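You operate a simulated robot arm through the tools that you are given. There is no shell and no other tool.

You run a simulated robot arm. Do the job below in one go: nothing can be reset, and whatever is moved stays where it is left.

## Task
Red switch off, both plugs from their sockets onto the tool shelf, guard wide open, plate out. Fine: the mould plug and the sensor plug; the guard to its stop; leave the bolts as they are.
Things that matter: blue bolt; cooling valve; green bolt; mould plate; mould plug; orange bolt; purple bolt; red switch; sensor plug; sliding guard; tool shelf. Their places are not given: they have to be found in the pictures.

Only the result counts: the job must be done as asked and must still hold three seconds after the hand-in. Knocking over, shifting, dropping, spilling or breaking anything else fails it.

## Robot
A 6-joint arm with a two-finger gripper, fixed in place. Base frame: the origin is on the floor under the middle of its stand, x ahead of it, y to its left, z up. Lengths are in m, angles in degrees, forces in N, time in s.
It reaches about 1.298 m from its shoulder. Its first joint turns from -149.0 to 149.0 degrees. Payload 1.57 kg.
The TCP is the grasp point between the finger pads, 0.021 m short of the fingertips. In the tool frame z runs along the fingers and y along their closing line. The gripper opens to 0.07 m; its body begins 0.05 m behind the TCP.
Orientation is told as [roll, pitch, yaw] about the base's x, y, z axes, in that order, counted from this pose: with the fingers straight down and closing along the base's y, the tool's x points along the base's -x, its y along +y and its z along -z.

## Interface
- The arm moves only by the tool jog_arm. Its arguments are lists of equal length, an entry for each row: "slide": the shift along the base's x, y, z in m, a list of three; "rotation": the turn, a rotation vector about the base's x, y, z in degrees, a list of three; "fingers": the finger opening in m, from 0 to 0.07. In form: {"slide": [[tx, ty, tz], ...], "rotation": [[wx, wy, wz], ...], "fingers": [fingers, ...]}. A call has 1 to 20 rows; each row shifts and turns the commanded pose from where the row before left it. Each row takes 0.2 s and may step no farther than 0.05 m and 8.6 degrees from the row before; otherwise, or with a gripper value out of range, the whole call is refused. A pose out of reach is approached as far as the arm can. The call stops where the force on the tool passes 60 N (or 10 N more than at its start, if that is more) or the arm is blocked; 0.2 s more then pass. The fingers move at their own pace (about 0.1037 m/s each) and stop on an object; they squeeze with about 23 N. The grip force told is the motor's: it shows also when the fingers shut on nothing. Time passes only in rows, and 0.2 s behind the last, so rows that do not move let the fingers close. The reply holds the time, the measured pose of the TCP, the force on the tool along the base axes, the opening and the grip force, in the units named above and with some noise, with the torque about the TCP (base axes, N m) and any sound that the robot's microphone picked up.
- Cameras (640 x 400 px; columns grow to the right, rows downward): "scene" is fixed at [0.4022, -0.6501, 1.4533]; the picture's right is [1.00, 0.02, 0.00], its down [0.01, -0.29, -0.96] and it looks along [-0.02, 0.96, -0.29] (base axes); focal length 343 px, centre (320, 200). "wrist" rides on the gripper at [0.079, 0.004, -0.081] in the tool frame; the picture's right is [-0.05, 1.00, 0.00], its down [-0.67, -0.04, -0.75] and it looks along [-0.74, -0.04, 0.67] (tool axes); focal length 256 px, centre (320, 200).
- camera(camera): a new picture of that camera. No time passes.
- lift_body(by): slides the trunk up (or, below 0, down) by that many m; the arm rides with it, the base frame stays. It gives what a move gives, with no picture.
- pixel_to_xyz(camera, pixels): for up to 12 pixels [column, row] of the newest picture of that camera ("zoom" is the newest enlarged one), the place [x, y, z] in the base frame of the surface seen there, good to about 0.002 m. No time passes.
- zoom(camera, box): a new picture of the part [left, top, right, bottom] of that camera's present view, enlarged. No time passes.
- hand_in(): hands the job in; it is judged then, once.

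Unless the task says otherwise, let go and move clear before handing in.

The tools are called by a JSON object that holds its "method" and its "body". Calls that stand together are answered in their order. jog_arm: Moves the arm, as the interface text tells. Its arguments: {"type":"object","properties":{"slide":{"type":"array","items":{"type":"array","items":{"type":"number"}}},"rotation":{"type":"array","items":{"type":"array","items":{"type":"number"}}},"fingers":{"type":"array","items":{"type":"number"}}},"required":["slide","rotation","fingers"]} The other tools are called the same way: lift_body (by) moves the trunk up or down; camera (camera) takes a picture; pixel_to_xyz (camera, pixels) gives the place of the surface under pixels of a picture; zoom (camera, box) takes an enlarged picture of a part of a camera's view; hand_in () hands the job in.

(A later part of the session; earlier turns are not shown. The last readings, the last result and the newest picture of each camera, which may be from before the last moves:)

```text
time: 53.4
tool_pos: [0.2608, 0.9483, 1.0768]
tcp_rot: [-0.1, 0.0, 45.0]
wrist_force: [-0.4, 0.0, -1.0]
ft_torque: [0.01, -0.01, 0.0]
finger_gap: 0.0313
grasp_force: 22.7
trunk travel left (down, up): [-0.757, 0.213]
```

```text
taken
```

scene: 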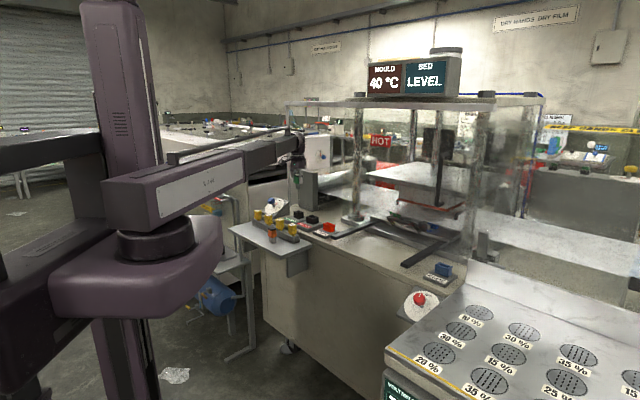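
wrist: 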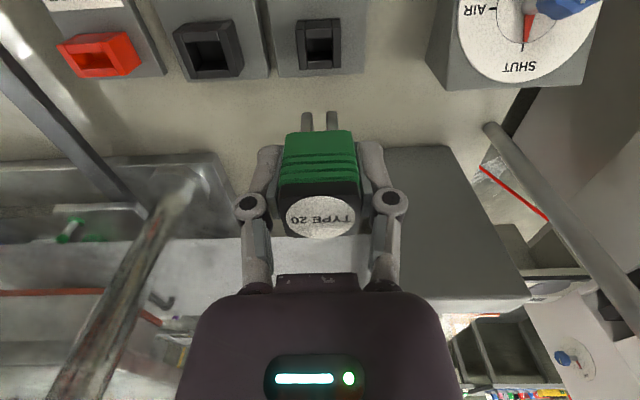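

Sensor plug is out cleanly (narrower prongs, similar length). Carry it to the shelf at (u −0.55, w 0.648) and lower.

{"method": "jog_arm", "body": {"slide": [[-0.0383, -0.02024, 0], [-0.0383, -0.02024, 0], [-0.0383, -0.02024, 0], [-0.0383, -0.02024, 0], [-0.0383, -0.02024, 0], [0, 0, 0]], "rotation": [[0, 0, 0], [0, 0, 0], [0, 0, 0], [0, 0, 0], [0, 0, 0], [0, 0, 0]], "fingers": [0.015, 0.015, 0.015, 0.015, 0.015, 0.015]}}

{"method": "lift_body", "body": {"by": -0.17}}

{"method": "camera", "body": {"camera": "wrist"}}

{"method": "zoom", "body": {"camera": "scene", "box": [220, 180, 330, 265]}}

```text
time: 54.8
tool_pos: [0.07, 0.8455, 1.077]
tcp_rot: [0.0, 0.0, 44.9]
wrist_force: [0.0, 0.4, -1.1]
ft_torque: [0.04, 0.03, 0.04]
finger_gap: 0.0314
grasp_force: 23.0
trunk travel left (down, up): [-0.757, 0.213]
```

```text
time: 56.8
tool_pos: [0.071, 0.8458, 0.9067]
tcp_rot: [0.0, 0.0, 45.0]
wrist_force: [0.2, 0.2, -0.6]
ft_torque: [-0.01, 0.01, -0.02]
finger_gap: 0.0314
grasp_force: 23.4
trunk travel left (down, up): [-0.587, 0.383]
```

```text
taken
```

wrist: 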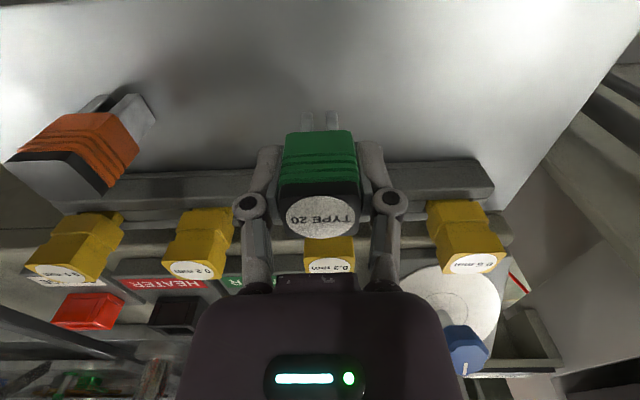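

```text
4.71 times, centred on (275, 222) of scene
```

zoom: 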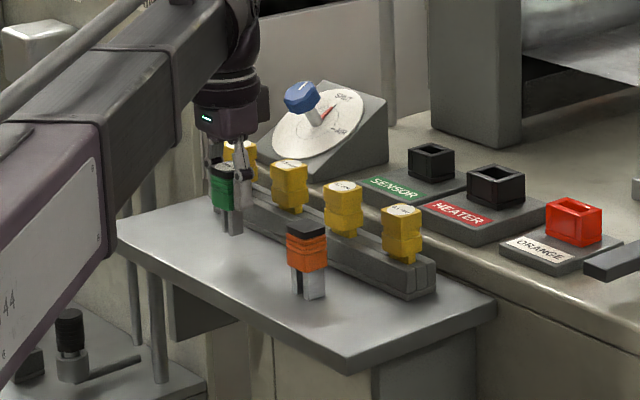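

Over a free spot. Lower in small steps to contact.

{"method": "lift_body", "body": {"by": -0.02}}

{"method": "lift_body", "body": {"by": -0.004}}

{"method": "lift_body", "body": {"by": -0.0015}}

```text
time: 57.4
tool_pos: [0.0703, 0.8447, 0.8853]
tcp_rot: [-0.1, 0.0, 44.9]
wrist_force: [0.4, 0.1, 0.1]
ft_torque: [0.0, 0.02, -0.01]
finger_gap: 0.0312
grasp_force: 23.4
trunk travel left (down, up): [-0.567, 0.403]
```

```text
time: 58.0
tool_pos: [0.0713, 0.845, 0.8822]
tcp_rot: [-0.1, 0.0, 45.1]
wrist_force: [0.5, 0.1, -1.7]
ft_torque: [0.04, 0.02, 0.02]
finger_gap: 0.0311
grasp_force: 23.5
trunk travel left (down, up): [-0.563, 0.407]
```

```text
time: 58.5
tool_pos: [0.0702, 0.8448, 0.882]
tcp_rot: [-0.2, 0.0, 45.0]
wrist_force: [-0.5, -0.3, -0.8]
ft_torque: [0.0, 0.02, -0.01]
finger_gap: 0.0314
grasp_force: 23.3
trunk travel left (down, up): [-0.562, 0.408]
```

{"method": "lift_body", "body": {"by": -0.0015}}

{"method": "zoom", "body": {"camera": "scene", "box": [245, 195, 305, 250]}}

```text
time: 59.0
tool_pos: [0.0705, 0.8444, 0.8804]
tcp_rot: [0.0, -0.1, 45.0]
wrist_force: [0.6, 3.8, 13.4]
ft_torque: [0.18, 0.01, -0.04]
finger_gap: 0.0314
grasp_force: 23.6
trunk travel left (down, up): [-0.56, 0.41]
```

```text
7.27 times, centred on (275, 222) of scene
```

zoom: 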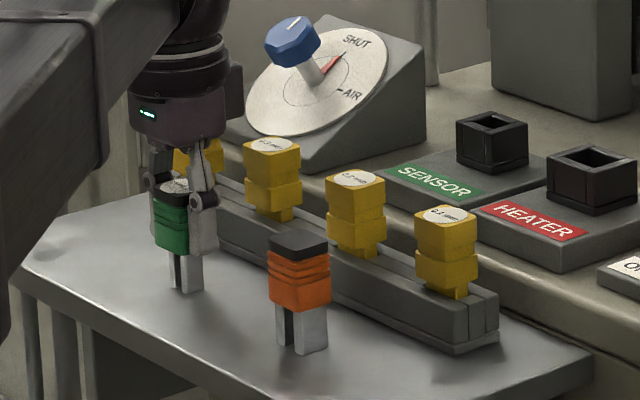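

Contact (13 N upward). Relax 1 mm, then release slowly.

{"method": "lift_body", "body": {"by": 0.001}}

{"method": "jog_arm", "body": {"slide": [[0, 0, 0], [0, 0, 0], [0, 0, 0], [0, 0, 0]], "rotation": [[0, 0, 0], [0, 0, 0], [0, 0, 0], [0, 0, 0]], "fingers": [0.035, 0.042, 0.05, 0.057]}}

{"method": "zoom", "body": {"camera": "scene", "box": [245, 195, 305, 250]}}

{"method": "camera", "body": {"camera": "wrist"}}

```text
time: 59.5
tool_pos: [0.0704, 0.8452, 0.8809]
tcp_rot: [-0.1, 0.0, 44.9]
wrist_force: [0.9, 0.8, 2.8]
ft_torque: [0.05, -0.02, -0.01]
finger_gap: 0.0312
grasp_force: 22.7
trunk travel left (down, up): [-0.561, 0.409]
```

```text
time: 60.5
tool_pos: [0.0713, 0.8463, 0.8786]
tcp_rot: [0.0, -0.1, 45.0]
wrist_force: [-0.4, -0.4, 1.2]
ft_torque: [0.0, 0.02, -0.01]
finger_gap: 0.0568
grasp_force: 0.1
trunk travel left (down, up): [-0.561, 0.409]
```

```text
7.27 times, centred on (275, 222) of scene
```

zoom: 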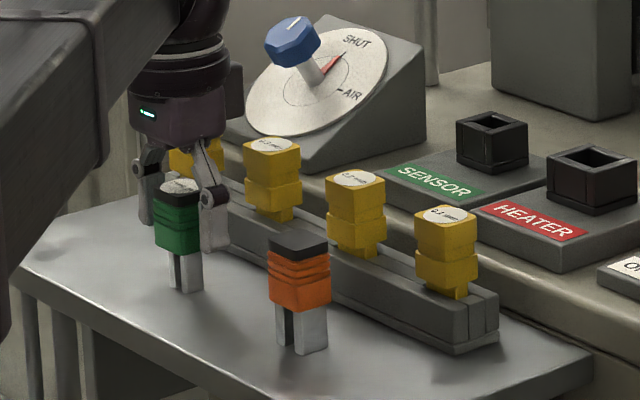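

```text
taken
```

wrist: 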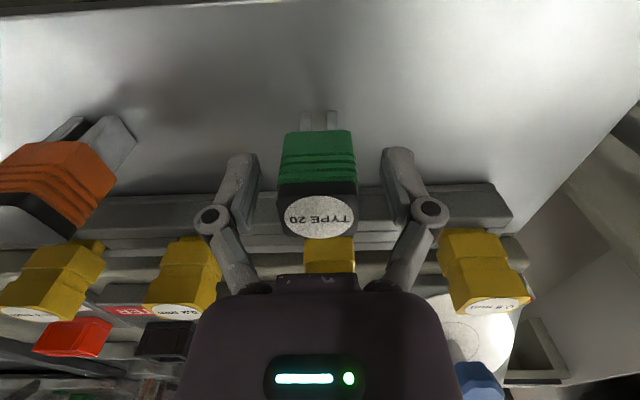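

Both plugs stand on the shelf. Raise clear, then sweep right to in front of the guard handle.

{"method": "lift_body", "body": {"by": 0.2}}

{"method": "jog_arm", "body": {"slide": [[0.0381, -0.0315, 0], [0.0381, -0.0315, 0], [0.0381, -0.0315, 0], [0.0381, -0.0315, 0], [0.0381, -0.0315, 0], [0.0381, -0.0315, 0], [0.0381, -0.0315, 0], [0.0381, -0.0315, 0], [0.0381, -0.0315, 0], [0.0381, -0.0315, 0], [0.0381, -0.0315, 0], [0.0381, -0.0315, 0], [0.0381, -0.0315, 0], [0.0381, -0.0315, 0], [0.0381, -0.0315, 0]], "rotation": [[0, 0, 0], [0, 0, 0], [0, 0, 0], [0, 0, 0], [0, 0, 0], [0, 0, 0], [0, 0, 0], [0, 0, 0], [0, 0, 0], [0, 0, 0], [0, 0, 0], [0, 0, 0], [0, 0, 0], [0, 0, 0], [0, 0, 0]], "fingers": [0.057, 0.057, 0.057, 0.057, 0.057, 0.057, 0.057, 0.057, 0.057, 0.057, 0.057, 0.057, 0.057, 0.057, 0.057]}}

{"method": "camera", "body": {"camera": "wrist"}}

{"method": "camera", "body": {"camera": "scene"}}

```text
time: 62.6
tool_pos: [0.0699, 0.8449, 1.0791]
tcp_rot: [-0.1, 0.0, 45.0]
wrist_force: [-0.8, -0.3, 0.6]
ft_torque: [0.06, -0.03, 0.02]
finger_gap: 0.0569
grasp_force: 0.0
trunk travel left (down, up): [-0.761, 0.209]
```

```text
time: 65.8
tool_pos: [0.6448, 0.3703, 1.0788]
tcp_rot: [0.1, 0.0, 45.0]
wrist_force: [0.7, -1.2, -0.1]
ft_torque: [0.03, -0.03, 0.01]
finger_gap: 0.057
grasp_force: 0.0
out of reach, approached as far as the arm can: row 13
trunk travel left (down, up): [-0.761, 0.209]
```

```text
taken
```

wrist: 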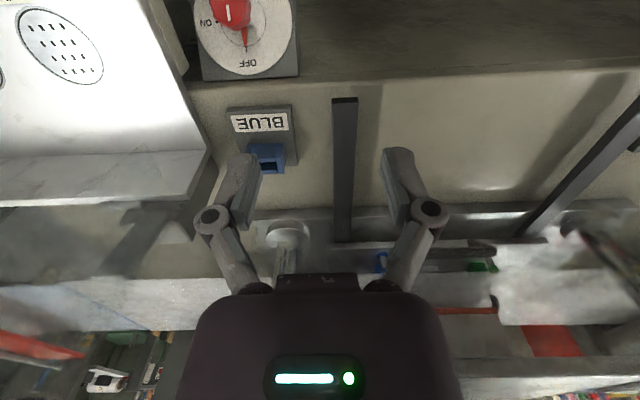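

```text
taken
```

scene: 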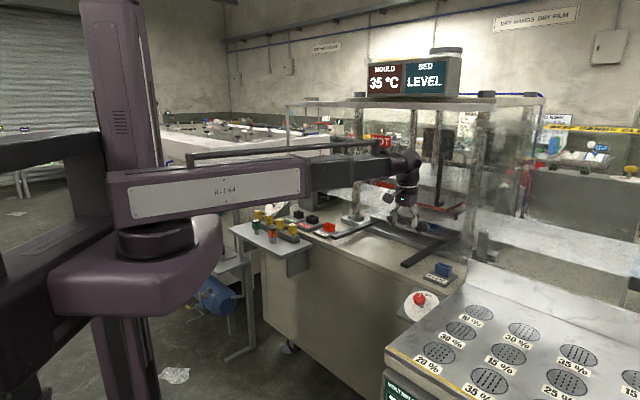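

The pointer is seen on OFF at (245,45), and the mould shows 35 °C. Now pitch the gripper 90° so the fingers point into the press toward the guard handle.

{"method": "jog_arm", "body": {"slide": [[0.003, 0.003, 0.0016], [0.003, 0.003, 0.0047], [0.003, 0.003, 0.0078], [0.003, 0.003, 0.0107], [0.003, 0.003, 0.0134], [0.003, 0.003, 0.016], [0.003, 0.003, 0.0182], [0.003, 0.003, 0.0201], [0.003, 0.003, 0.0217], [0.003, 0.003, 0.0229], [0.003, 0.003, 0.0237], [0.003, 0.003, 0.0241]], "rotation": [[5.303, -5.303, 0], [5.303, -5.303, 0], [5.303, -5.303, 0], [5.303, -5.303, 0], [5.303, -5.303, 0], [5.303, -5.303, 0], [5.303, -5.303, 0], [5.303, -5.303, 0], [5.303, -5.303, 0], [5.303, -5.303, 0], [5.303, -5.303, 0], [5.303, -5.303, 0]], "fingers": [0.05, 0.05, 0.05, 0.05, 0.05, 0.05, 0.05, 0.05, 0.05, 0.05, 0.05, 0.05]}}

{"method": "camera", "body": {"camera": "wrist"}}

{"method": "camera", "body": {"camera": "scene"}}

```text
time: 68.5
tool_pos: [0.6802, 0.4084, 1.2654]
tcp_rot: [-3.5, -89.7, 48.4]
wrist_force: [0.1, 0.1, 0.8]
ft_torque: [-0.02, 0.01, 0.0]
finger_gap: 0.0499
grasp_force: 0.1
out of reach, approached as far as the arm can: row 6
trunk travel left (down, up): [-0.761, 0.209]
```

```text
taken
```

wrist: 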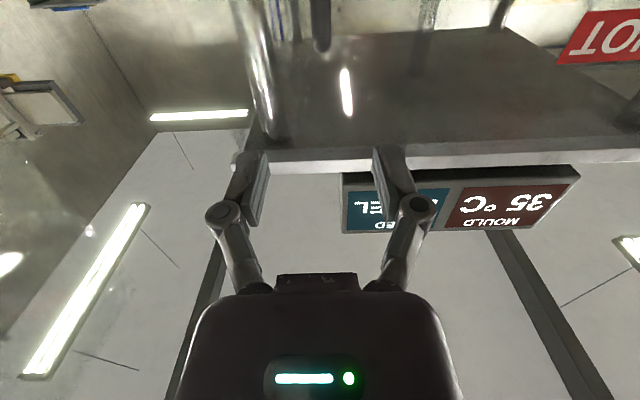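

```text
taken
```

scene: 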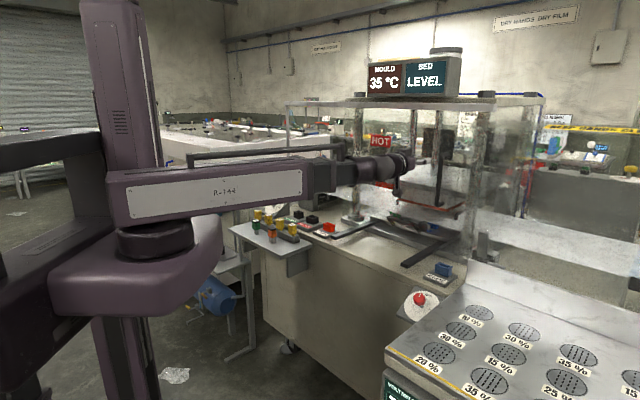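

Pitch reached −89.7°; TCP at (u 0.192, w 0.770, z 1.265). The handle is seen at (320,25) in the wrist view; measure it and lower to mid-handle height.

{"method": "pixel_to_xyz", "body": {"camera": "wrist", "pixels": [[320, 10], [320, 30], [320, 45], [313, 10], [328, 10]]}}

{"method": "lift_body", "body": {"by": -0.115}}

{"method": "camera", "body": {"camera": "wrist"}}

{"method": "zoom", "body": {"camera": "scene", "box": [360, 100, 500, 240]}}

```text
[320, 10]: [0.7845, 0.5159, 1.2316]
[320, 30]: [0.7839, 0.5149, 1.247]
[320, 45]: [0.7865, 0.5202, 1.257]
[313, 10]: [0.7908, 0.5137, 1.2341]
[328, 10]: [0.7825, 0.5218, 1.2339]
```

```text
time: 69.9
tool_pos: [0.6789, 0.4092, 1.1506]
tcp_rot: [0.8, -89.8, 44.1]
wrist_force: [-0.7, 0.2, 0.0]
ft_torque: [0.01, -0.01, 0.01]
finger_gap: 0.05
grasp_force: 0.0
trunk travel left (down, up): [-0.646, 0.324]
```

```text
taken
```

wrist: 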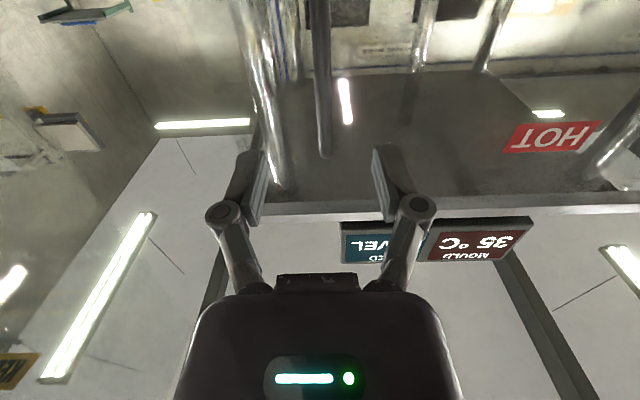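

```text
2.86 times, centred on (430, 170) of scene
```

zoom: 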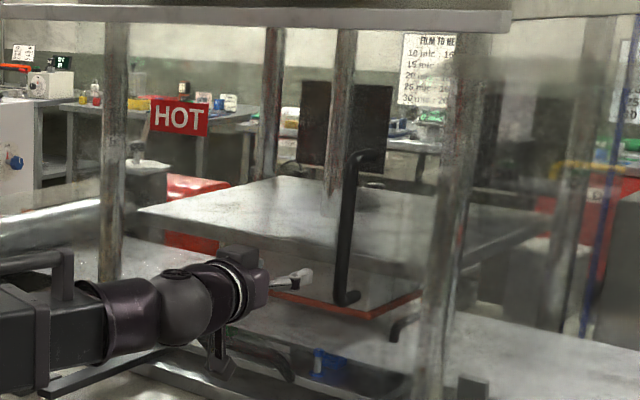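

Handle bar centre is u≈0.190, w≈0.928, z 1.08–1.26; I'm aligned in u. Advance with fingers open until the bar is between the pads.

{"method": "jog_arm", "body": {"slide": [[0.0279, 0.0279, 0], [0.0279, 0.0279, 0], [0.0279, 0.0279, 0], [0.0279, 0.0279, 0]], "rotation": [[0, 0, 0], [0, 0, 0], [0, 0, 0], [0, 0, 0]], "fingers": [0.06, 0.06, 0.06, 0.06]}}

{"method": "camera", "body": {"camera": "wrist"}}

{"method": "zoom", "body": {"camera": "scene", "box": [360, 100, 500, 240]}}

```text
time: 70.9
tool_pos: [0.7894, 0.5237, 1.151]
tcp_rot: [1.6, -89.7, 43.3]
wrist_force: [0.1, -0.9, -0.5]
ft_torque: [0.03, 0.01, 0.03]
finger_gap: 0.0598
grasp_force: 0.1
trunk travel left (down, up): [-0.646, 0.324]
```

```text
taken
```

wrist: 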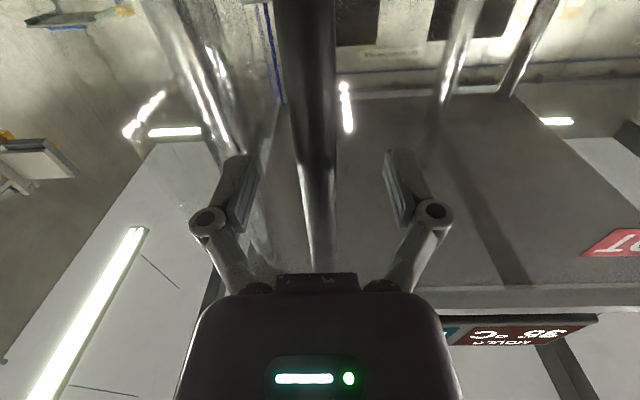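

```text
2.86 times, centred on (430, 170) of scene
```

zoom: 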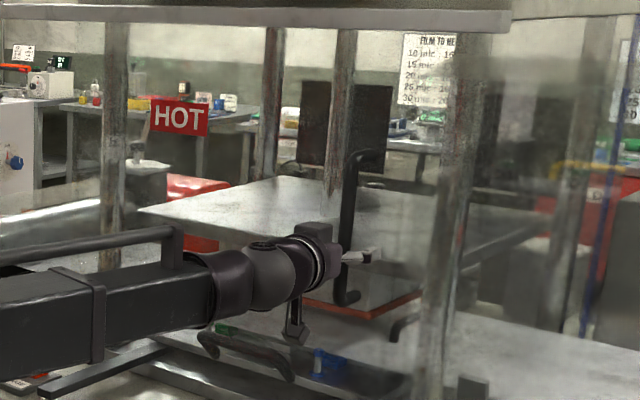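

The bar is between the fingers (column ~317). Close to a loose fork (0.026 m) and test a small push to the left (−u).

{"method": "jog_arm", "body": {"slide": [[0, 0, 0], [0, 0, 0], [-0.007, 0.007, 0], [-0.01, 0.01, 0], [-0.01, 0.01, 0]], "rotation": [[0, 0, 0], [0, 0, 0], [0, 0, 0], [0, 0, 0], [0, 0, 0]], "fingers": [0.026, 0.026, 0.026, 0.026, 0.026]}}

{"method": "camera", "body": {"camera": "wrist"}}

{"method": "zoom", "body": {"camera": "scene", "box": [360, 100, 500, 240]}}

```text
time: 72.1
tool_pos: [0.763, 0.5487, 1.1519]
tcp_rot: [-0.7, -89.9, 45.6]
wrist_force: [-0.8, -0.6, 0.1]
ft_torque: [-0.01, -0.01, -0.01]
finger_gap: 0.0261
grasp_force: 0.0
trunk travel left (down, up): [-0.646, 0.324]
```

```text
taken
```

wrist: 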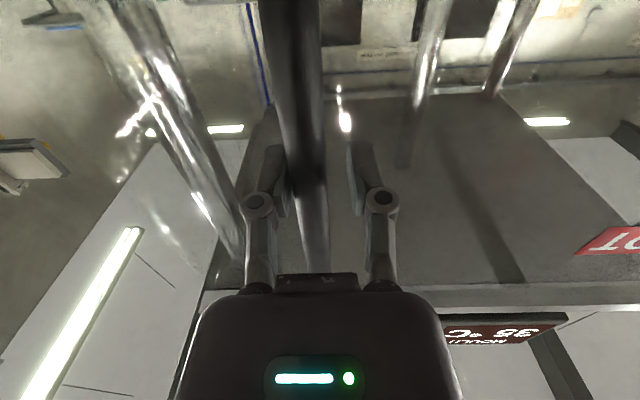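

```text
2.86 times, centred on (430, 170) of scene
```

zoom: 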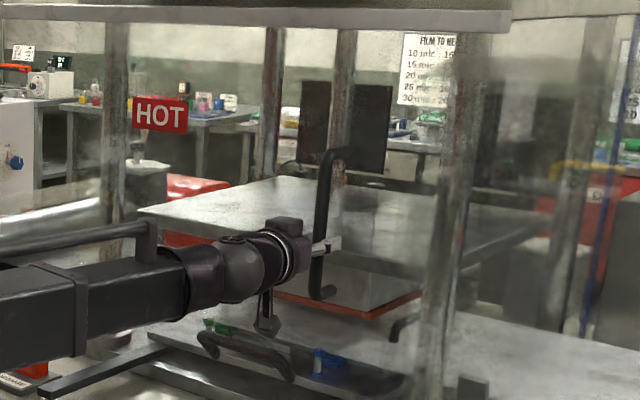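

The guard slides left with the push (HOT sign moved to (160,115) in the zoom), nearly no force. Continue pushing −u in steps.

{"method": "jog_arm", "body": {"slide": [[-0.02, 0.02, 0], [-0.021, 0.021, 0], [-0.021, 0.021, 0], [-0.021, 0.021, 0], [-0.021, 0.021, 0], [-0.021, 0.021, 0], [-0.021, 0.021, 0], [-0.021, 0.021, 0]], "rotation": [[0, 0, 0], [0, 0, 0], [0, 0, 0], [0, 0, 0], [0, 0, 0], [0, 0, 0], [0, 0, 0], [0, 0, 0]], "fingers": [0.026, 0.026, 0.026, 0.026, 0.026, 0.026, 0.026, 0.026]}}

{"method": "camera", "body": {"camera": "scene"}}

{"method": "camera", "body": {"camera": "wrist"}}

```text
time: 73.9
tool_pos: [0.6086, 0.7, 1.1515]
tcp_rot: [-1.5, -89.9, 46.6]
wrist_force: [-1.6, 2.7, 1.6]
ft_torque: [0.01, 0.0, -0.1]
finger_gap: 0.0263
grasp_force: 0.1
out of reach, approached as far as the arm can: row 4, 5
trunk travel left (down, up): [-0.646, 0.324]
```

```text
taken
```

scene: 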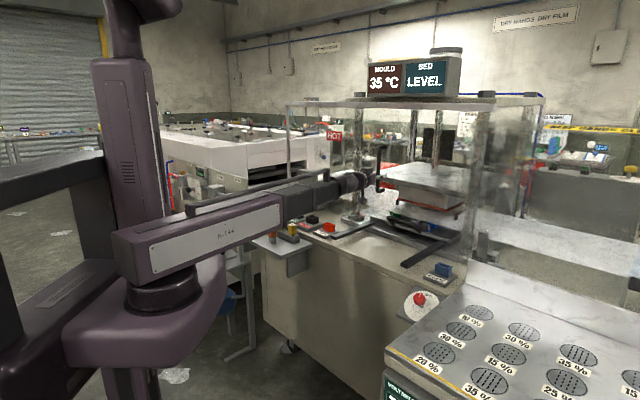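

```text
taken
```

wrist: 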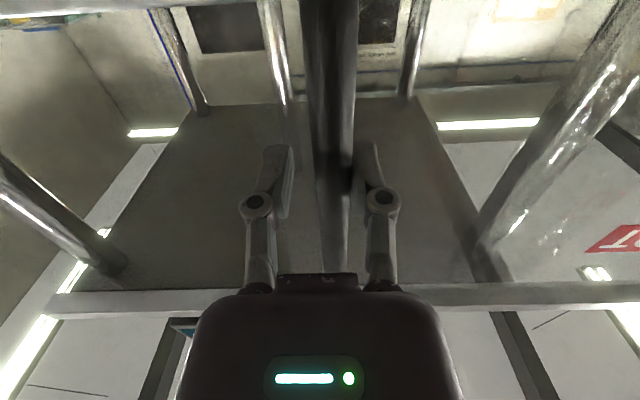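

The guard is about half open (HOT sign at (333,135)). Continue more slowly.

{"method": "jog_arm", "body": {"slide": [[-0.016, 0.016, 0], [-0.016, 0.016, 0], [-0.016, 0.016, 0], [-0.016, 0.016, 0], [-0.016, 0.016, 0], [-0.016, 0.016, 0], [-0.016, 0.016, 0], [-0.016, 0.016, 0]], "rotation": [[0, 0, 0], [0, 0, 0], [0, 0, 0], [0, 0, 0], [0, 0, 0], [0, 0, 0], [0, 0, 0], [0, 0, 0]], "fingers": [0.026, 0.026, 0.026, 0.026, 0.026, 0.026, 0.026, 0.026]}}

{"method": "camera", "body": {"camera": "scene"}}

{"method": "camera", "body": {"camera": "wrist"}}

```text
time: 75.7
tool_pos: [0.4811, 0.8298, 1.1506]
tcp_rot: [-8.9, -89.9, 54.0]
wrist_force: [-0.7, 0.3, 0.5]
ft_torque: [0.0, -0.04, -0.02]
finger_gap: 0.026
grasp_force: 0.0
trunk travel left (down, up): [-0.646, 0.324]
```

```text
taken
```

scene: 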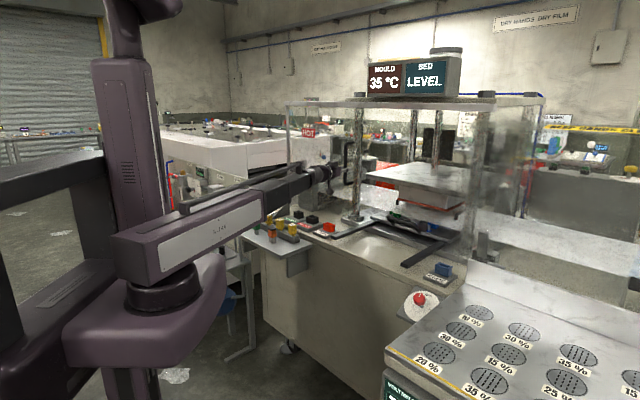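

```text
taken
```

wrist: 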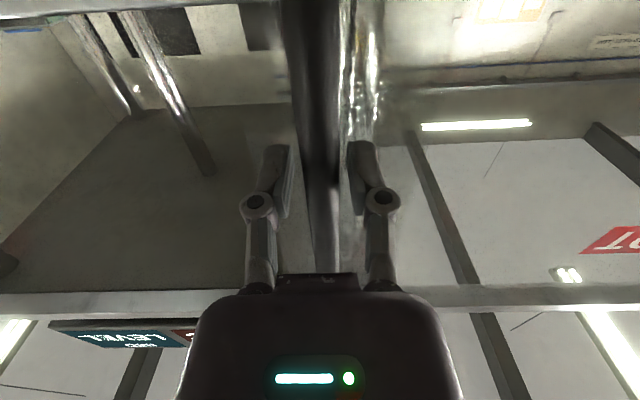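

Still free. Continue in finer steps until the force shows the stop.

{"method": "jog_arm", "body": {"slide": [[-0.011, 0.011, 0], [-0.011, 0.011, 0], [-0.011, 0.011, 0], [-0.011, 0.011, 0], [-0.011, 0.011, 0], [-0.011, 0.011, 0]], "rotation": [[0, 0, 0], [0, 0, 0], [0, 0, 0], [0, 0, 0], [0, 0, 0], [0, 0, 0]], "fingers": [0.026, 0.026, 0.026, 0.026, 0.026, 0.026]}}

{"method": "camera", "body": {"camera": "wrist"}}

{"method": "zoom", "body": {"camera": "scene", "box": [270, 90, 400, 230]}}

```text
time: 76.5
tool_pos: [0.4673, 0.8495, 1.1508]
tcp_rot: [-8.9, -89.8, 51.8]
wrist_force: [26.8, -20.1, -1.8]
ft_torque: [0.38, -0.35, 0.22]
finger_gap: 0.0472
grasp_force: 15.8
trunk travel left (down, up): [-0.646, 0.324]
stopped in row 4: the force on the tool passed its limit at 66 N (the readings are from after the stop); the commanded pose is now the measured one
```

```text
taken
```

wrist: 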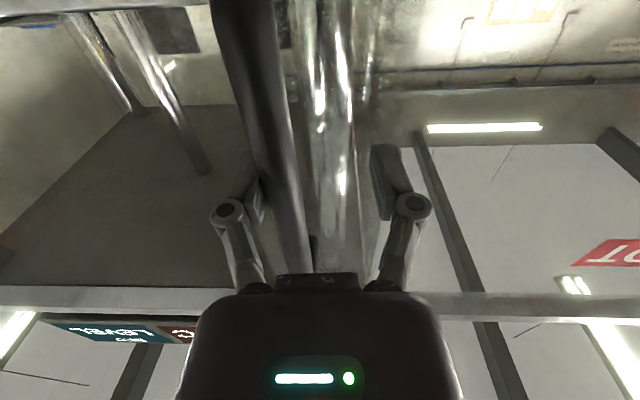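

```text
2.86 times, centred on (335, 160) of scene
```

zoom: 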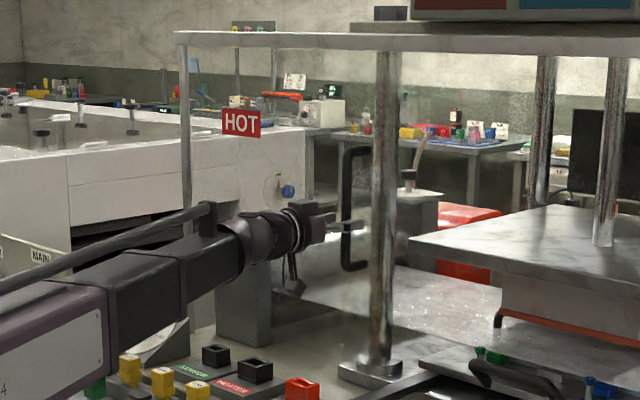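

The push met a hard stop (66 N, bar pressed against the right finger). I'll check whether the panel has reached its true end: scan where the panel edges and rail end are.

{"method": "pixel_to_xyz", "body": {"camera": "scene", "pixels": [[286, 120], [290, 120], [294, 120], [298, 120], [303, 120], [310, 120], [330, 120], [345, 120], [349, 120], [353, 120], [307, 133], [348, 170]]}}

{"method": "zoom", "body": {"camera": "scene", "box": [275, 95, 375, 165]}}

{"method": "zoom", "body": {"camera": "scene", "box": [275, 155, 375, 225]}}

```text
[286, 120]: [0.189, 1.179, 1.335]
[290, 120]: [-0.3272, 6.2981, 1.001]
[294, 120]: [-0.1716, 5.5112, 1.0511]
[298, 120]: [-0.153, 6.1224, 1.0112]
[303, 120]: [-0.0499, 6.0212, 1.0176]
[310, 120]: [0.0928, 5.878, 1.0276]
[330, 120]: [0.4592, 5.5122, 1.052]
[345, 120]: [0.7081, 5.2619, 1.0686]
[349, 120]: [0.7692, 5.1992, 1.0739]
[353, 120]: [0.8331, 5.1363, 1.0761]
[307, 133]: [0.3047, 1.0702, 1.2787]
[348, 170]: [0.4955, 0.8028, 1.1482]
```

```text
5.71 times, centred on (325, 130) of scene
```

zoom: 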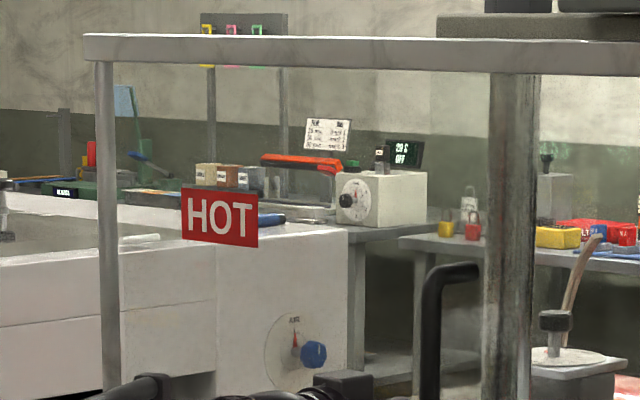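

```text
5.71 times, centred on (325, 190) of scene
```

zoom: 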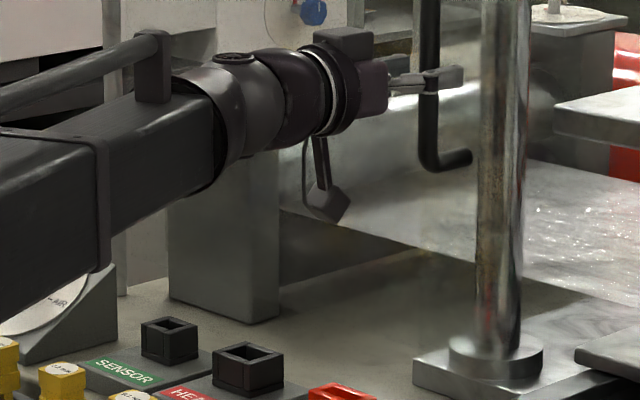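

HOT sign and handle both travelled ≈0.437 m, putting the panel's left edge at the rail's end post (u≈−0.70): that's the stop. Open the fingers, centre on the bar and back out.

{"method": "jog_arm", "body": {"slide": [[0, 0, 0], [0, 0, 0], [0.007, -0.007, 0], [0.006, -0.006, 0]], "rotation": [[0, 0, 0], [0, 0, 0], [0, 0, 0], [0, 0, 0]], "fingers": [0.07, 0.07, 0.07, 0.07]}}

{"method": "camera", "body": {"camera": "wrist"}}

```text
time: 77.5
tool_pos: [0.4711, 0.8431, 1.1521]
tcp_rot: [-48.8, -89.9, 92.5]
wrist_force: [-0.3, -0.3, -0.5]
ft_torque: [-0.05, 0.02, -0.02]
finger_gap: 0.0701
grasp_force: 0.1
trunk travel left (down, up): [-0.646, 0.324]
```

```text
taken
```

wrist: 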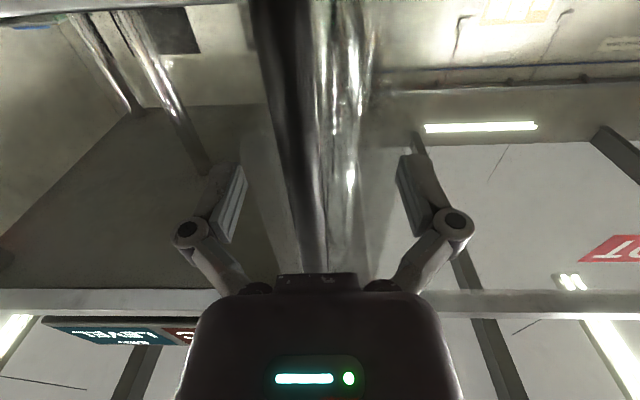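

The bar is free between the open fingers (column ~303). Back straight out (−w).

{"method": "jog_arm", "body": {"slide": [[0.003, -0.003, 0], [-0.025, -0.025, 0], [-0.028, -0.028, 0], [-0.028, -0.028, 0], [-0.028, -0.028, 0]], "rotation": [[0, 0, 0], [0, 0, 0], [0, 0, 0], [0, 0, 0], [0, 0, 0]], "fingers": [0.07, 0.07, 0.07, 0.07, 0.07]}}

{"method": "camera", "body": {"camera": "wrist"}}

{"method": "camera", "body": {"camera": "scene"}}

{"method": "pixel_to_xyz", "body": {"camera": "scene", "pixels": [[307, 133], [303, 133], [312, 133], [345, 170], [349, 160]]}}

```text
time: 78.7
tool_pos: [0.3665, 0.7301, 1.1511]
tcp_rot: [-35.3, -89.8, 79.0]
wrist_force: [0.5, 0.1, 0.3]
ft_torque: [-0.02, 0.0, 0.03]
finger_gap: 0.0697
grasp_force: 0.1
trunk travel left (down, up): [-0.646, 0.324]
```

```text
taken
```

wrist: 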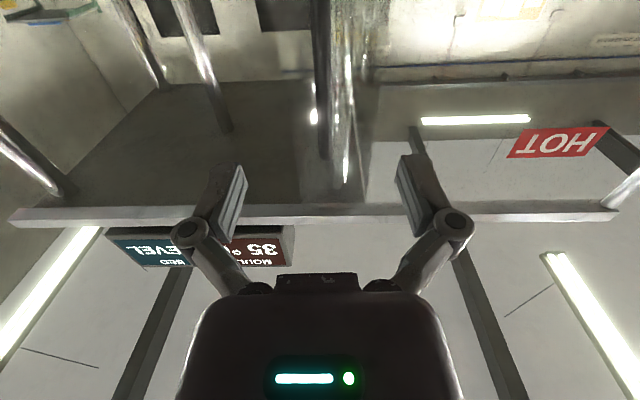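

```text
taken
```

scene: 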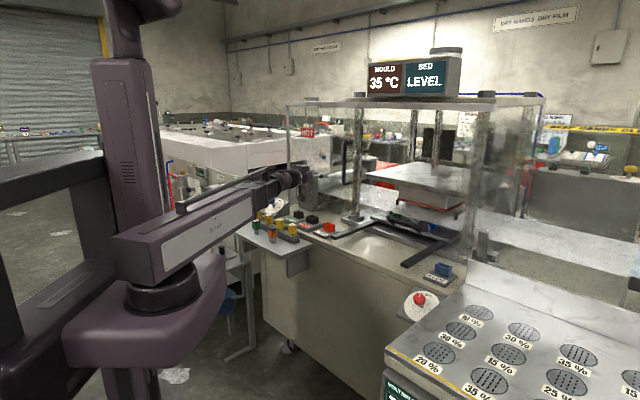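

```text
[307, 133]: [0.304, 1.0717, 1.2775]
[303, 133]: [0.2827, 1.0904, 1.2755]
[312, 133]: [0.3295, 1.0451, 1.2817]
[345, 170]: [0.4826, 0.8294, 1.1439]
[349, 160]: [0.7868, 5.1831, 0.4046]
```

The guard stayed at its stop (HOT unchanged at (307,133)). Now look at the plate and its handle.

{"method": "zoom", "body": {"camera": "scene", "box": [350, 180, 480, 280]}}

{"method": "zoom", "body": {"camera": "scene", "box": [375, 200, 445, 250]}}

```text
4.00 times, centred on (415, 230) of scene
```

zoom: 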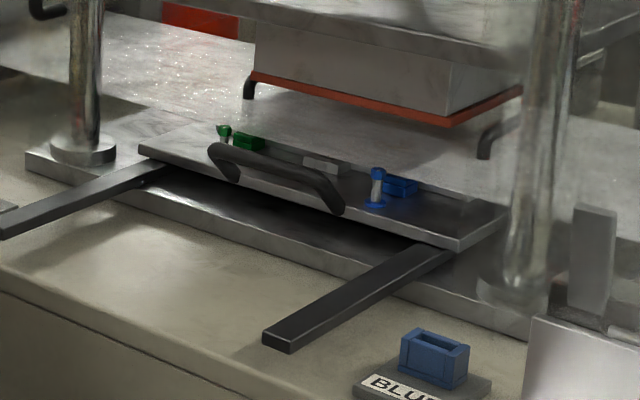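

```text
8.00 times, centred on (410, 225) of scene
```

zoom: 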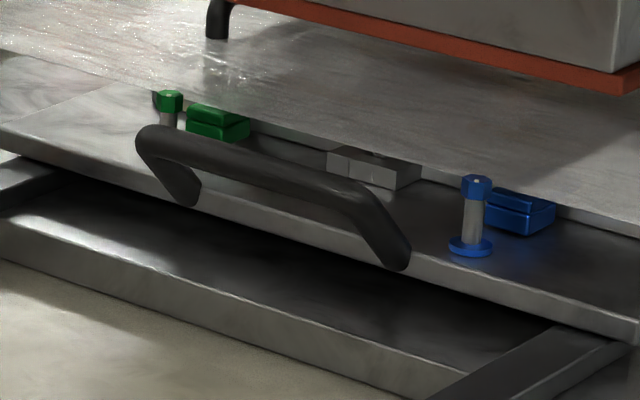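

The plate's handle bar is clearly visible, with green and blue bolts standing raised on the plate. Measure handle, plate edges, bolts and rails.

{"method": "pixel_to_xyz", "body": {"camera": "zoom", "pixels": [[150, 140], [200, 150], [250, 163], [300, 177], [350, 192], [385, 225], [400, 262], [185, 190], [470, 185], [470, 250], [170, 95], [60, 150]]}}

{"method": "pixel_to_xyz", "body": {"camera": "zoom", "pixels": [[600, 300], [620, 325], [300, 245], [520, 200], [220, 120], [370, 165], [560, 160], [120, 260], [240, 330], [420, 385], [500, 380], [300, 260]]}}

```text
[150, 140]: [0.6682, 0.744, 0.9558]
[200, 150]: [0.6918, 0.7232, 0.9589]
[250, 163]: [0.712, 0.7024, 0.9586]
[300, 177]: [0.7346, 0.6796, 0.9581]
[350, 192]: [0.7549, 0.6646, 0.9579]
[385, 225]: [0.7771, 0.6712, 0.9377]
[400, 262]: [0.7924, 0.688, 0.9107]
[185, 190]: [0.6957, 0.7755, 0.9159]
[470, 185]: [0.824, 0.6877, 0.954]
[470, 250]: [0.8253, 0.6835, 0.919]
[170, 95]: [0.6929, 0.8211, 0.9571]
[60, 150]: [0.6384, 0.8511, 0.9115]
```

```text
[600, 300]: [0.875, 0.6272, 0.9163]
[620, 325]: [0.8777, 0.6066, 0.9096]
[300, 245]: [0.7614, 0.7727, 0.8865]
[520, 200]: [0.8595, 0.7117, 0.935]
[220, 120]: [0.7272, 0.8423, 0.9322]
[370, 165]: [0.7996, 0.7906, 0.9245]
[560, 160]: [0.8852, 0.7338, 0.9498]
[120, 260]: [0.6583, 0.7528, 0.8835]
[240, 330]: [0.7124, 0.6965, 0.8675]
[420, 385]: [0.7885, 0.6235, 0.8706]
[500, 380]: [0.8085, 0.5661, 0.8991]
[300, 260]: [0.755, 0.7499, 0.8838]
```

Handle bar: u −0.05…0.07, w≈1.004, z≈0.953; legs go down to the plate's front edge at w≈1.05, plate top z≈0.916. I'll un-pitch to 45° and move in front of the plate for a look under the film.

{"method": "jog_arm", "body": {"slide": [[0.0306, -0.0306, -0.0241], [0.0306, -0.0306, -0.0237], [0.0306, -0.0306, -0.0229], [0.0306, -0.0306, -0.0217], [0.0306, -0.0306, -0.0201], [0.0306, -0.0306, -0.0182]], "rotation": [[-5.303, 5.303, 0], [-5.303, 5.303, 0], [-5.303, 5.303, 0], [-5.303, 5.303, 0], [-5.303, 5.303, 0], [-5.303, 5.303, 0]], "fingers": [0.07, 0.07, 0.07, 0.07, 0.07, 0.07]}}

{"method": "camera", "body": {"camera": "wrist"}}

{"method": "camera", "body": {"camera": "scene"}}

```text
time: 80.1
tool_pos: [0.5112, 0.5752, 1.0217]
tcp_rot: [-5.2, -46.0, 45.4]
wrist_force: [0.2, -0.9, 0.6]
ft_torque: [0.0, 0.02, 0.05]
finger_gap: 0.0698
grasp_force: 0.0
out of reach, approached as far as the arm can: row 4, 5, 6
trunk travel left (down, up): [-0.646, 0.324]
```

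```text
taken
```

wrist: 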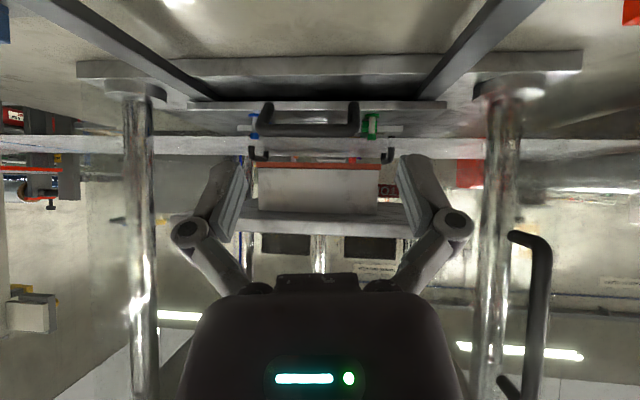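

```text
taken
```

scene: 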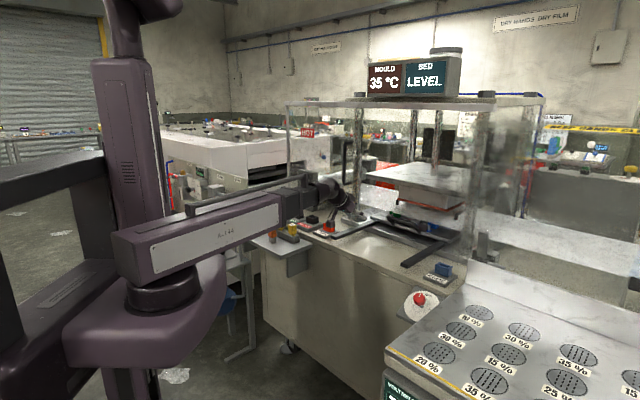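

Now the view looks under the film. Zoom on the plate region (190–450, 80–170).

{"method": "zoom", "body": {"camera": "wrist", "box": [170, 50, 470, 230]}}

{"method": "zoom", "body": {"camera": "wrist", "box": [225, 85, 415, 170]}}

```text
2.13 times, centred on (320, 140) of wrist
```

zoom: 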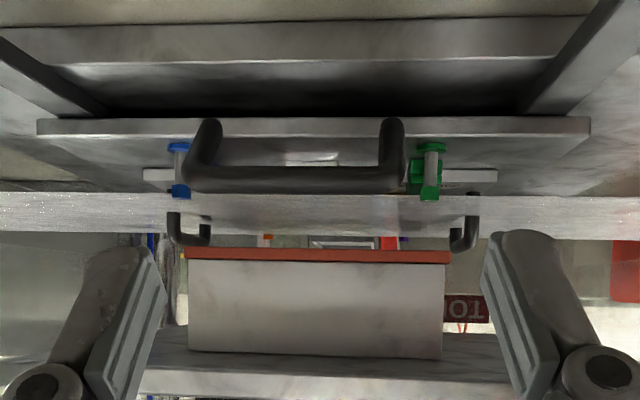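

```text
3.37 times, centred on (320, 128) of wrist
```

zoom: 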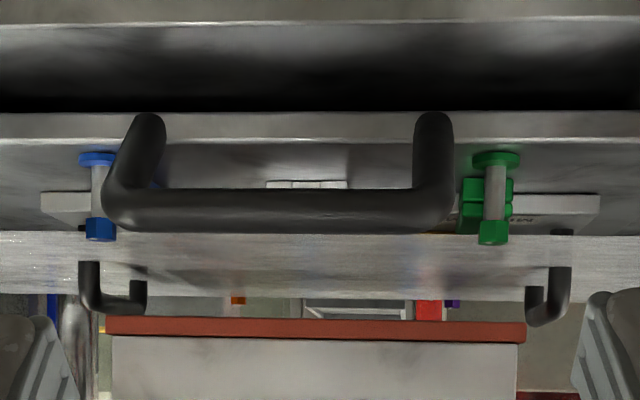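

I can see a small orange item at zoomed (238,298) and purple at (452,303) beyond the film, plus a thin strip on the plate at (60–600,203). Measure these.

{"method": "pixel_to_xyz", "body": {"camera": "zoom", "pixels": [[238, 298], [452, 303], [570, 205], [60, 203], [300, 245], [300, 285], [250, 210], [150, 120], [305, 185], [428, 310], [350, 305], [560, 130]]}}

{"method": "zoom", "body": {"camera": "wrist", "box": [270, 145, 380, 190]}}

```text
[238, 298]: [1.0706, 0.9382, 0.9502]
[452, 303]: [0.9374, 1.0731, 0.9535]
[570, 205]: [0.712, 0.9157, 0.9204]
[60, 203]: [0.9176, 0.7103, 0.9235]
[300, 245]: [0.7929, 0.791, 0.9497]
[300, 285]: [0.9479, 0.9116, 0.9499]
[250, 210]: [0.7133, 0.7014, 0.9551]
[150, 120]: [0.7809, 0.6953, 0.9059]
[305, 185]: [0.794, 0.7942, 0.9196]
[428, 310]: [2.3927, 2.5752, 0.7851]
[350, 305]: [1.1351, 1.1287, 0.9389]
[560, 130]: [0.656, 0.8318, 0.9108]
```

```text
5.82 times, centred on (325, 168) of wrist
```

zoom: 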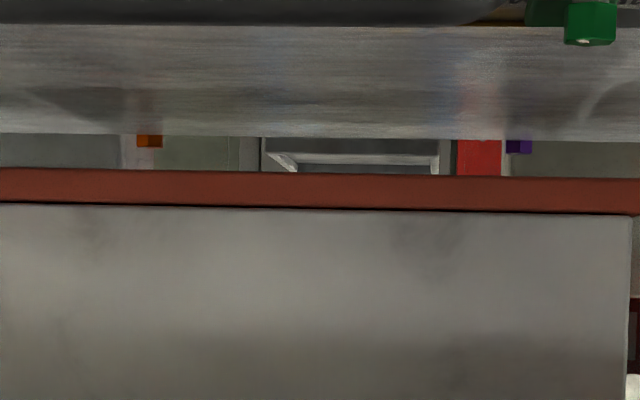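

Orange and purple bolts are at w≈1.42 (rear), green/blue at w≈1.07 (front); film sheet lies at z≈0.95 between them. I'll go upright above the plate front for a close top view of the bolts and handle.

{"method": "lift_body", "body": {"by": 0.13}}

{"method": "jog_arm", "body": {"slide": [[0.012, 0.008, -0.02], [0.012, 0.008, -0.015], [0.012, 0.008, -0.012], [0.012, 0.008, -0.008], [0.012, 0.008, -0.005], [0.012, 0.008, -0.002]], "rotation": [[-5.42, 5.42, 0], [-5.42, 5.42, 0], [-5.42, 5.42, 0], [-5.42, 5.42, 0], [-5.42, 5.42, 0], [-5.42, 5.42, 0]], "fingers": [0.07, 0.07, 0.07, 0.07, 0.07, 0.07]}}

{"method": "camera", "body": {"camera": "wrist"}}

```text
time: 81.7
tool_pos: [0.5108, 0.5749, 1.1519]
tcp_rot: [-5.2, -46.0, 45.3]
wrist_force: [0.1, -0.3, -0.1]
ft_torque: [0.01, 0.02, 0.0]
finger_gap: 0.0699
grasp_force: 0.1
trunk travel left (down, up): [-0.776, 0.194]
```

```text
time: 83.1
tool_pos: [0.5439, 0.6499, 1.1016]
tcp_rot: [-15.7, -2.6, 45.6]
wrist_force: [0.7, 0.6, -0.2]
ft_torque: [0.01, -0.02, -0.01]
finger_gap: 0.0699
grasp_force: 0.1
out of reach, approached as far as the arm can: row 1, 2, 3, 4, 6
trunk travel left (down, up): [-0.776, 0.194]
```

```text
taken
```

wrist: 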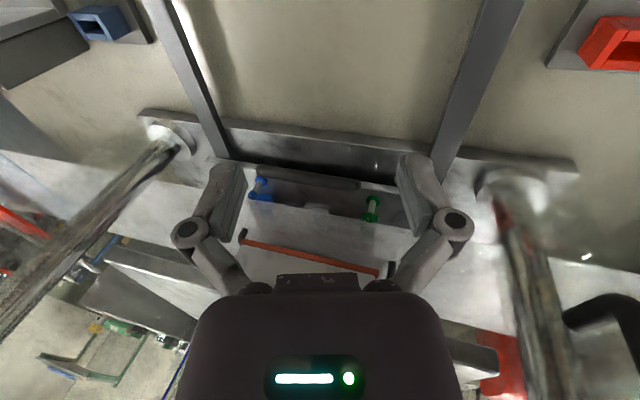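

The solver let the wrist roll by −16° because my z guesses were slightly infeasible. Correct the orientation back to upright with a consistent height (vertical TCP z = 1.0955).

{"method": "jog_arm", "body": {"slide": [[0.008, 0, -0.004], [0.008, 0, -0.0021], [0, 0, 0]], "rotation": [[4.56, 6.52, 0], [4.56, 6.52, 0], [0, 0, 0]], "fingers": [0.07, 0.07, 0.07]}}

{"method": "camera", "body": {"camera": "wrist"}}

```text
time: 83.9
tool_pos: [0.5597, 0.6496, 1.1036]
tcp_rot: [-15.9, -2.9, 45.7]
wrist_force: [0.0, -0.2, 0.2]
ft_torque: [-0.01, 0.04, 0.01]
finger_gap: 0.0701
grasp_force: 0.0
out of reach, approached as far as the arm can: row 1, 2
trunk travel left (down, up): [-0.776, 0.194]
```

```text
taken
```

wrist: 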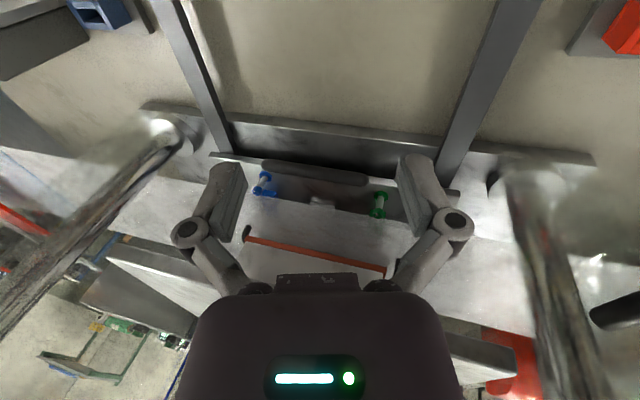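

The wrist is on its flipped branch (joint limit prevents the last 16°). I'll undo it: pitch back up to 90°, slide to the right side (u>0) while pitched, and pitch down there, reversing how I got here.

{"method": "jog_arm", "body": {"slide": [[-0.0092, 0.0021, 0.0025], [-0.0092, 0.0021, 0.0053], [-0.0092, 0.0021, 0.008], [-0.0092, 0.0021, 0.0106], [-0.0092, 0.0021, 0.013], [-0.0092, 0.0021, 0.0152], [-0.0092, 0.0021, 0.0172], [-0.0092, 0.0021, 0.0189], [-0.0092, 0.0021, 0.0203], [-0.0092, 0.0021, 0.0214], [-0.0092, 0.0021, 0.0221], [-0.0092, 0.0021, 0.0225]], "rotation": [[5.127, -5.127, 0], [5.127, -5.127, 0], [5.127, -5.127, 0], [5.127, -5.127, 0], [5.127, -5.127, 0], [5.127, -5.127, 0], [5.127, -5.127, 0], [5.127, -5.127, 0], [5.127, -5.127, 0], [5.127, -5.127, 0], [5.127, -5.127, 0], [5.127, -5.127, 0]], "fingers": [0.07, 0.07, 0.07, 0.07, 0.07, 0.07, 0.07, 0.07, 0.07, 0.07, 0.07, 0.07]}}

{"method": "camera", "body": {"camera": "scene"}}

```text
time: 86.5
tool_pos: [0.4499, 0.676, 1.2812]
tcp_rot: [-108.7, -89.3, 138.0]
wrist_force: [0.0, 0.5, 0.6]
ft_torque: [-0.02, -0.03, -0.01]
finger_gap: 0.07
grasp_force: 0.0
out of reach, approached as far as the arm can: row 6
trunk travel left (down, up): [-0.776, 0.194]
```

```text
taken
```

scene: 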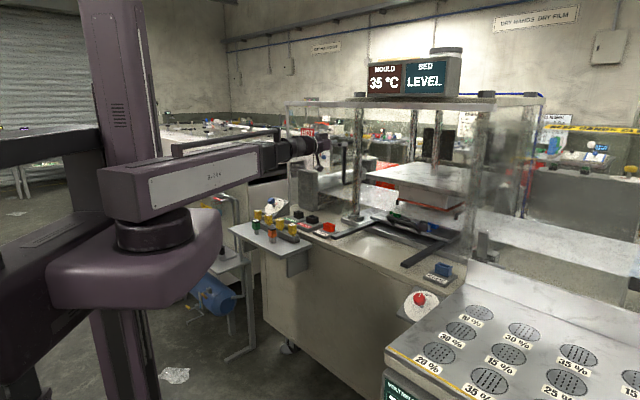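

Heading is now 29° with pitch 90°, as planned. Slide right to u≈+0.25, then yaw +15.7° to cross to the normal wrist branch.

{"method": "jog_arm", "body": {"slide": [[0.0322, -0.0322, 0], [0.0322, -0.0322, 0], [0.0322, -0.0322, 0], [0.0322, -0.0322, 0], [0.0322, -0.0322, 0], [0.0322, -0.0322, 0], [0.0322, -0.0322, 0], [0.0322, -0.0322, 0], [0.0322, -0.0322, 0], [0, 0, 0], [0, 0, 0]], "rotation": [[0, 0, 0], [0, 0, 0], [0, 0, 0], [0, 0, 0], [0, 0, 0], [0, 0, 0], [0, 0, 0], [0, 0, 0], [0, 0, 0], [0, 0, 7.85], [0, 0, 7.85]], "fingers": [0.07, 0.07, 0.07, 0.07, 0.07, 0.07, 0.07, 0.07, 0.07, 0.07, 0.07]}}

{"method": "camera", "body": {"camera": "scene"}}

```text
time: 88.9
tool_pos: [0.7406, 0.3841, 1.2804]
tcp_rot: [-95.4, -89.3, 140.3]
wrist_force: [1.2, -0.1, 0.7]
ft_torque: [0.02, 0.0, -0.02]
finger_gap: 0.07
grasp_force: 0.1
trunk travel left (down, up): [-0.776, 0.194]
```

```text
taken
```

scene: 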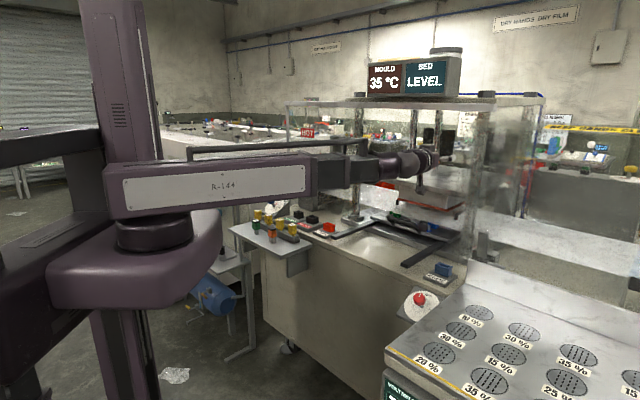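

Heading 45° on the normal side. Pitch down to vertical here with consistent heights.

{"method": "jog_arm", "body": {"slide": [[-0.003, -0.003, -0.0241], [-0.003, -0.003, -0.0237], [-0.003, -0.003, -0.0229], [-0.003, -0.003, -0.0217], [-0.003, -0.003, -0.0201], [-0.003, -0.003, -0.0182], [-0.003, -0.003, -0.016], [-0.003, -0.003, -0.0134], [-0.003, -0.003, -0.0107], [-0.003, -0.003, -0.0078], [-0.003, -0.003, -0.0047], [-0.003, -0.003, -0.0016]], "rotation": [[-5.303, 5.303, 0], [-5.303, 5.303, 0], [-5.303, 5.303, 0], [-5.303, 5.303, 0], [-5.303, 5.303, 0], [-5.303, 5.303, 0], [-5.303, 5.303, 0], [-5.303, 5.303, 0], [-5.303, 5.303, 0], [-5.303, 5.303, 0], [-5.303, 5.303, 0], [-5.303, 5.303, 0]], "fingers": [0.07, 0.07, 0.07, 0.07, 0.07, 0.07, 0.07, 0.07, 0.07, 0.07, 0.07, 0.07]}}

{"method": "camera", "body": {"camera": "wrist"}}

```text
time: 91.5
tool_pos: [0.702, 0.35, 1.0947]
tcp_rot: [-0.2, -0.1, 45.6]
wrist_force: [0.4, 0.1, 0.0]
ft_torque: [0.01, 0.03, 0.02]
finger_gap: 0.0699
grasp_force: 0.1
trunk travel left (down, up): [-0.776, 0.194]
```

```text
taken
```

wrist: 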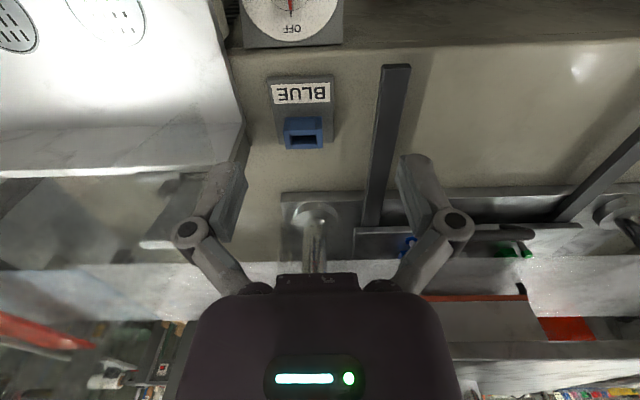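

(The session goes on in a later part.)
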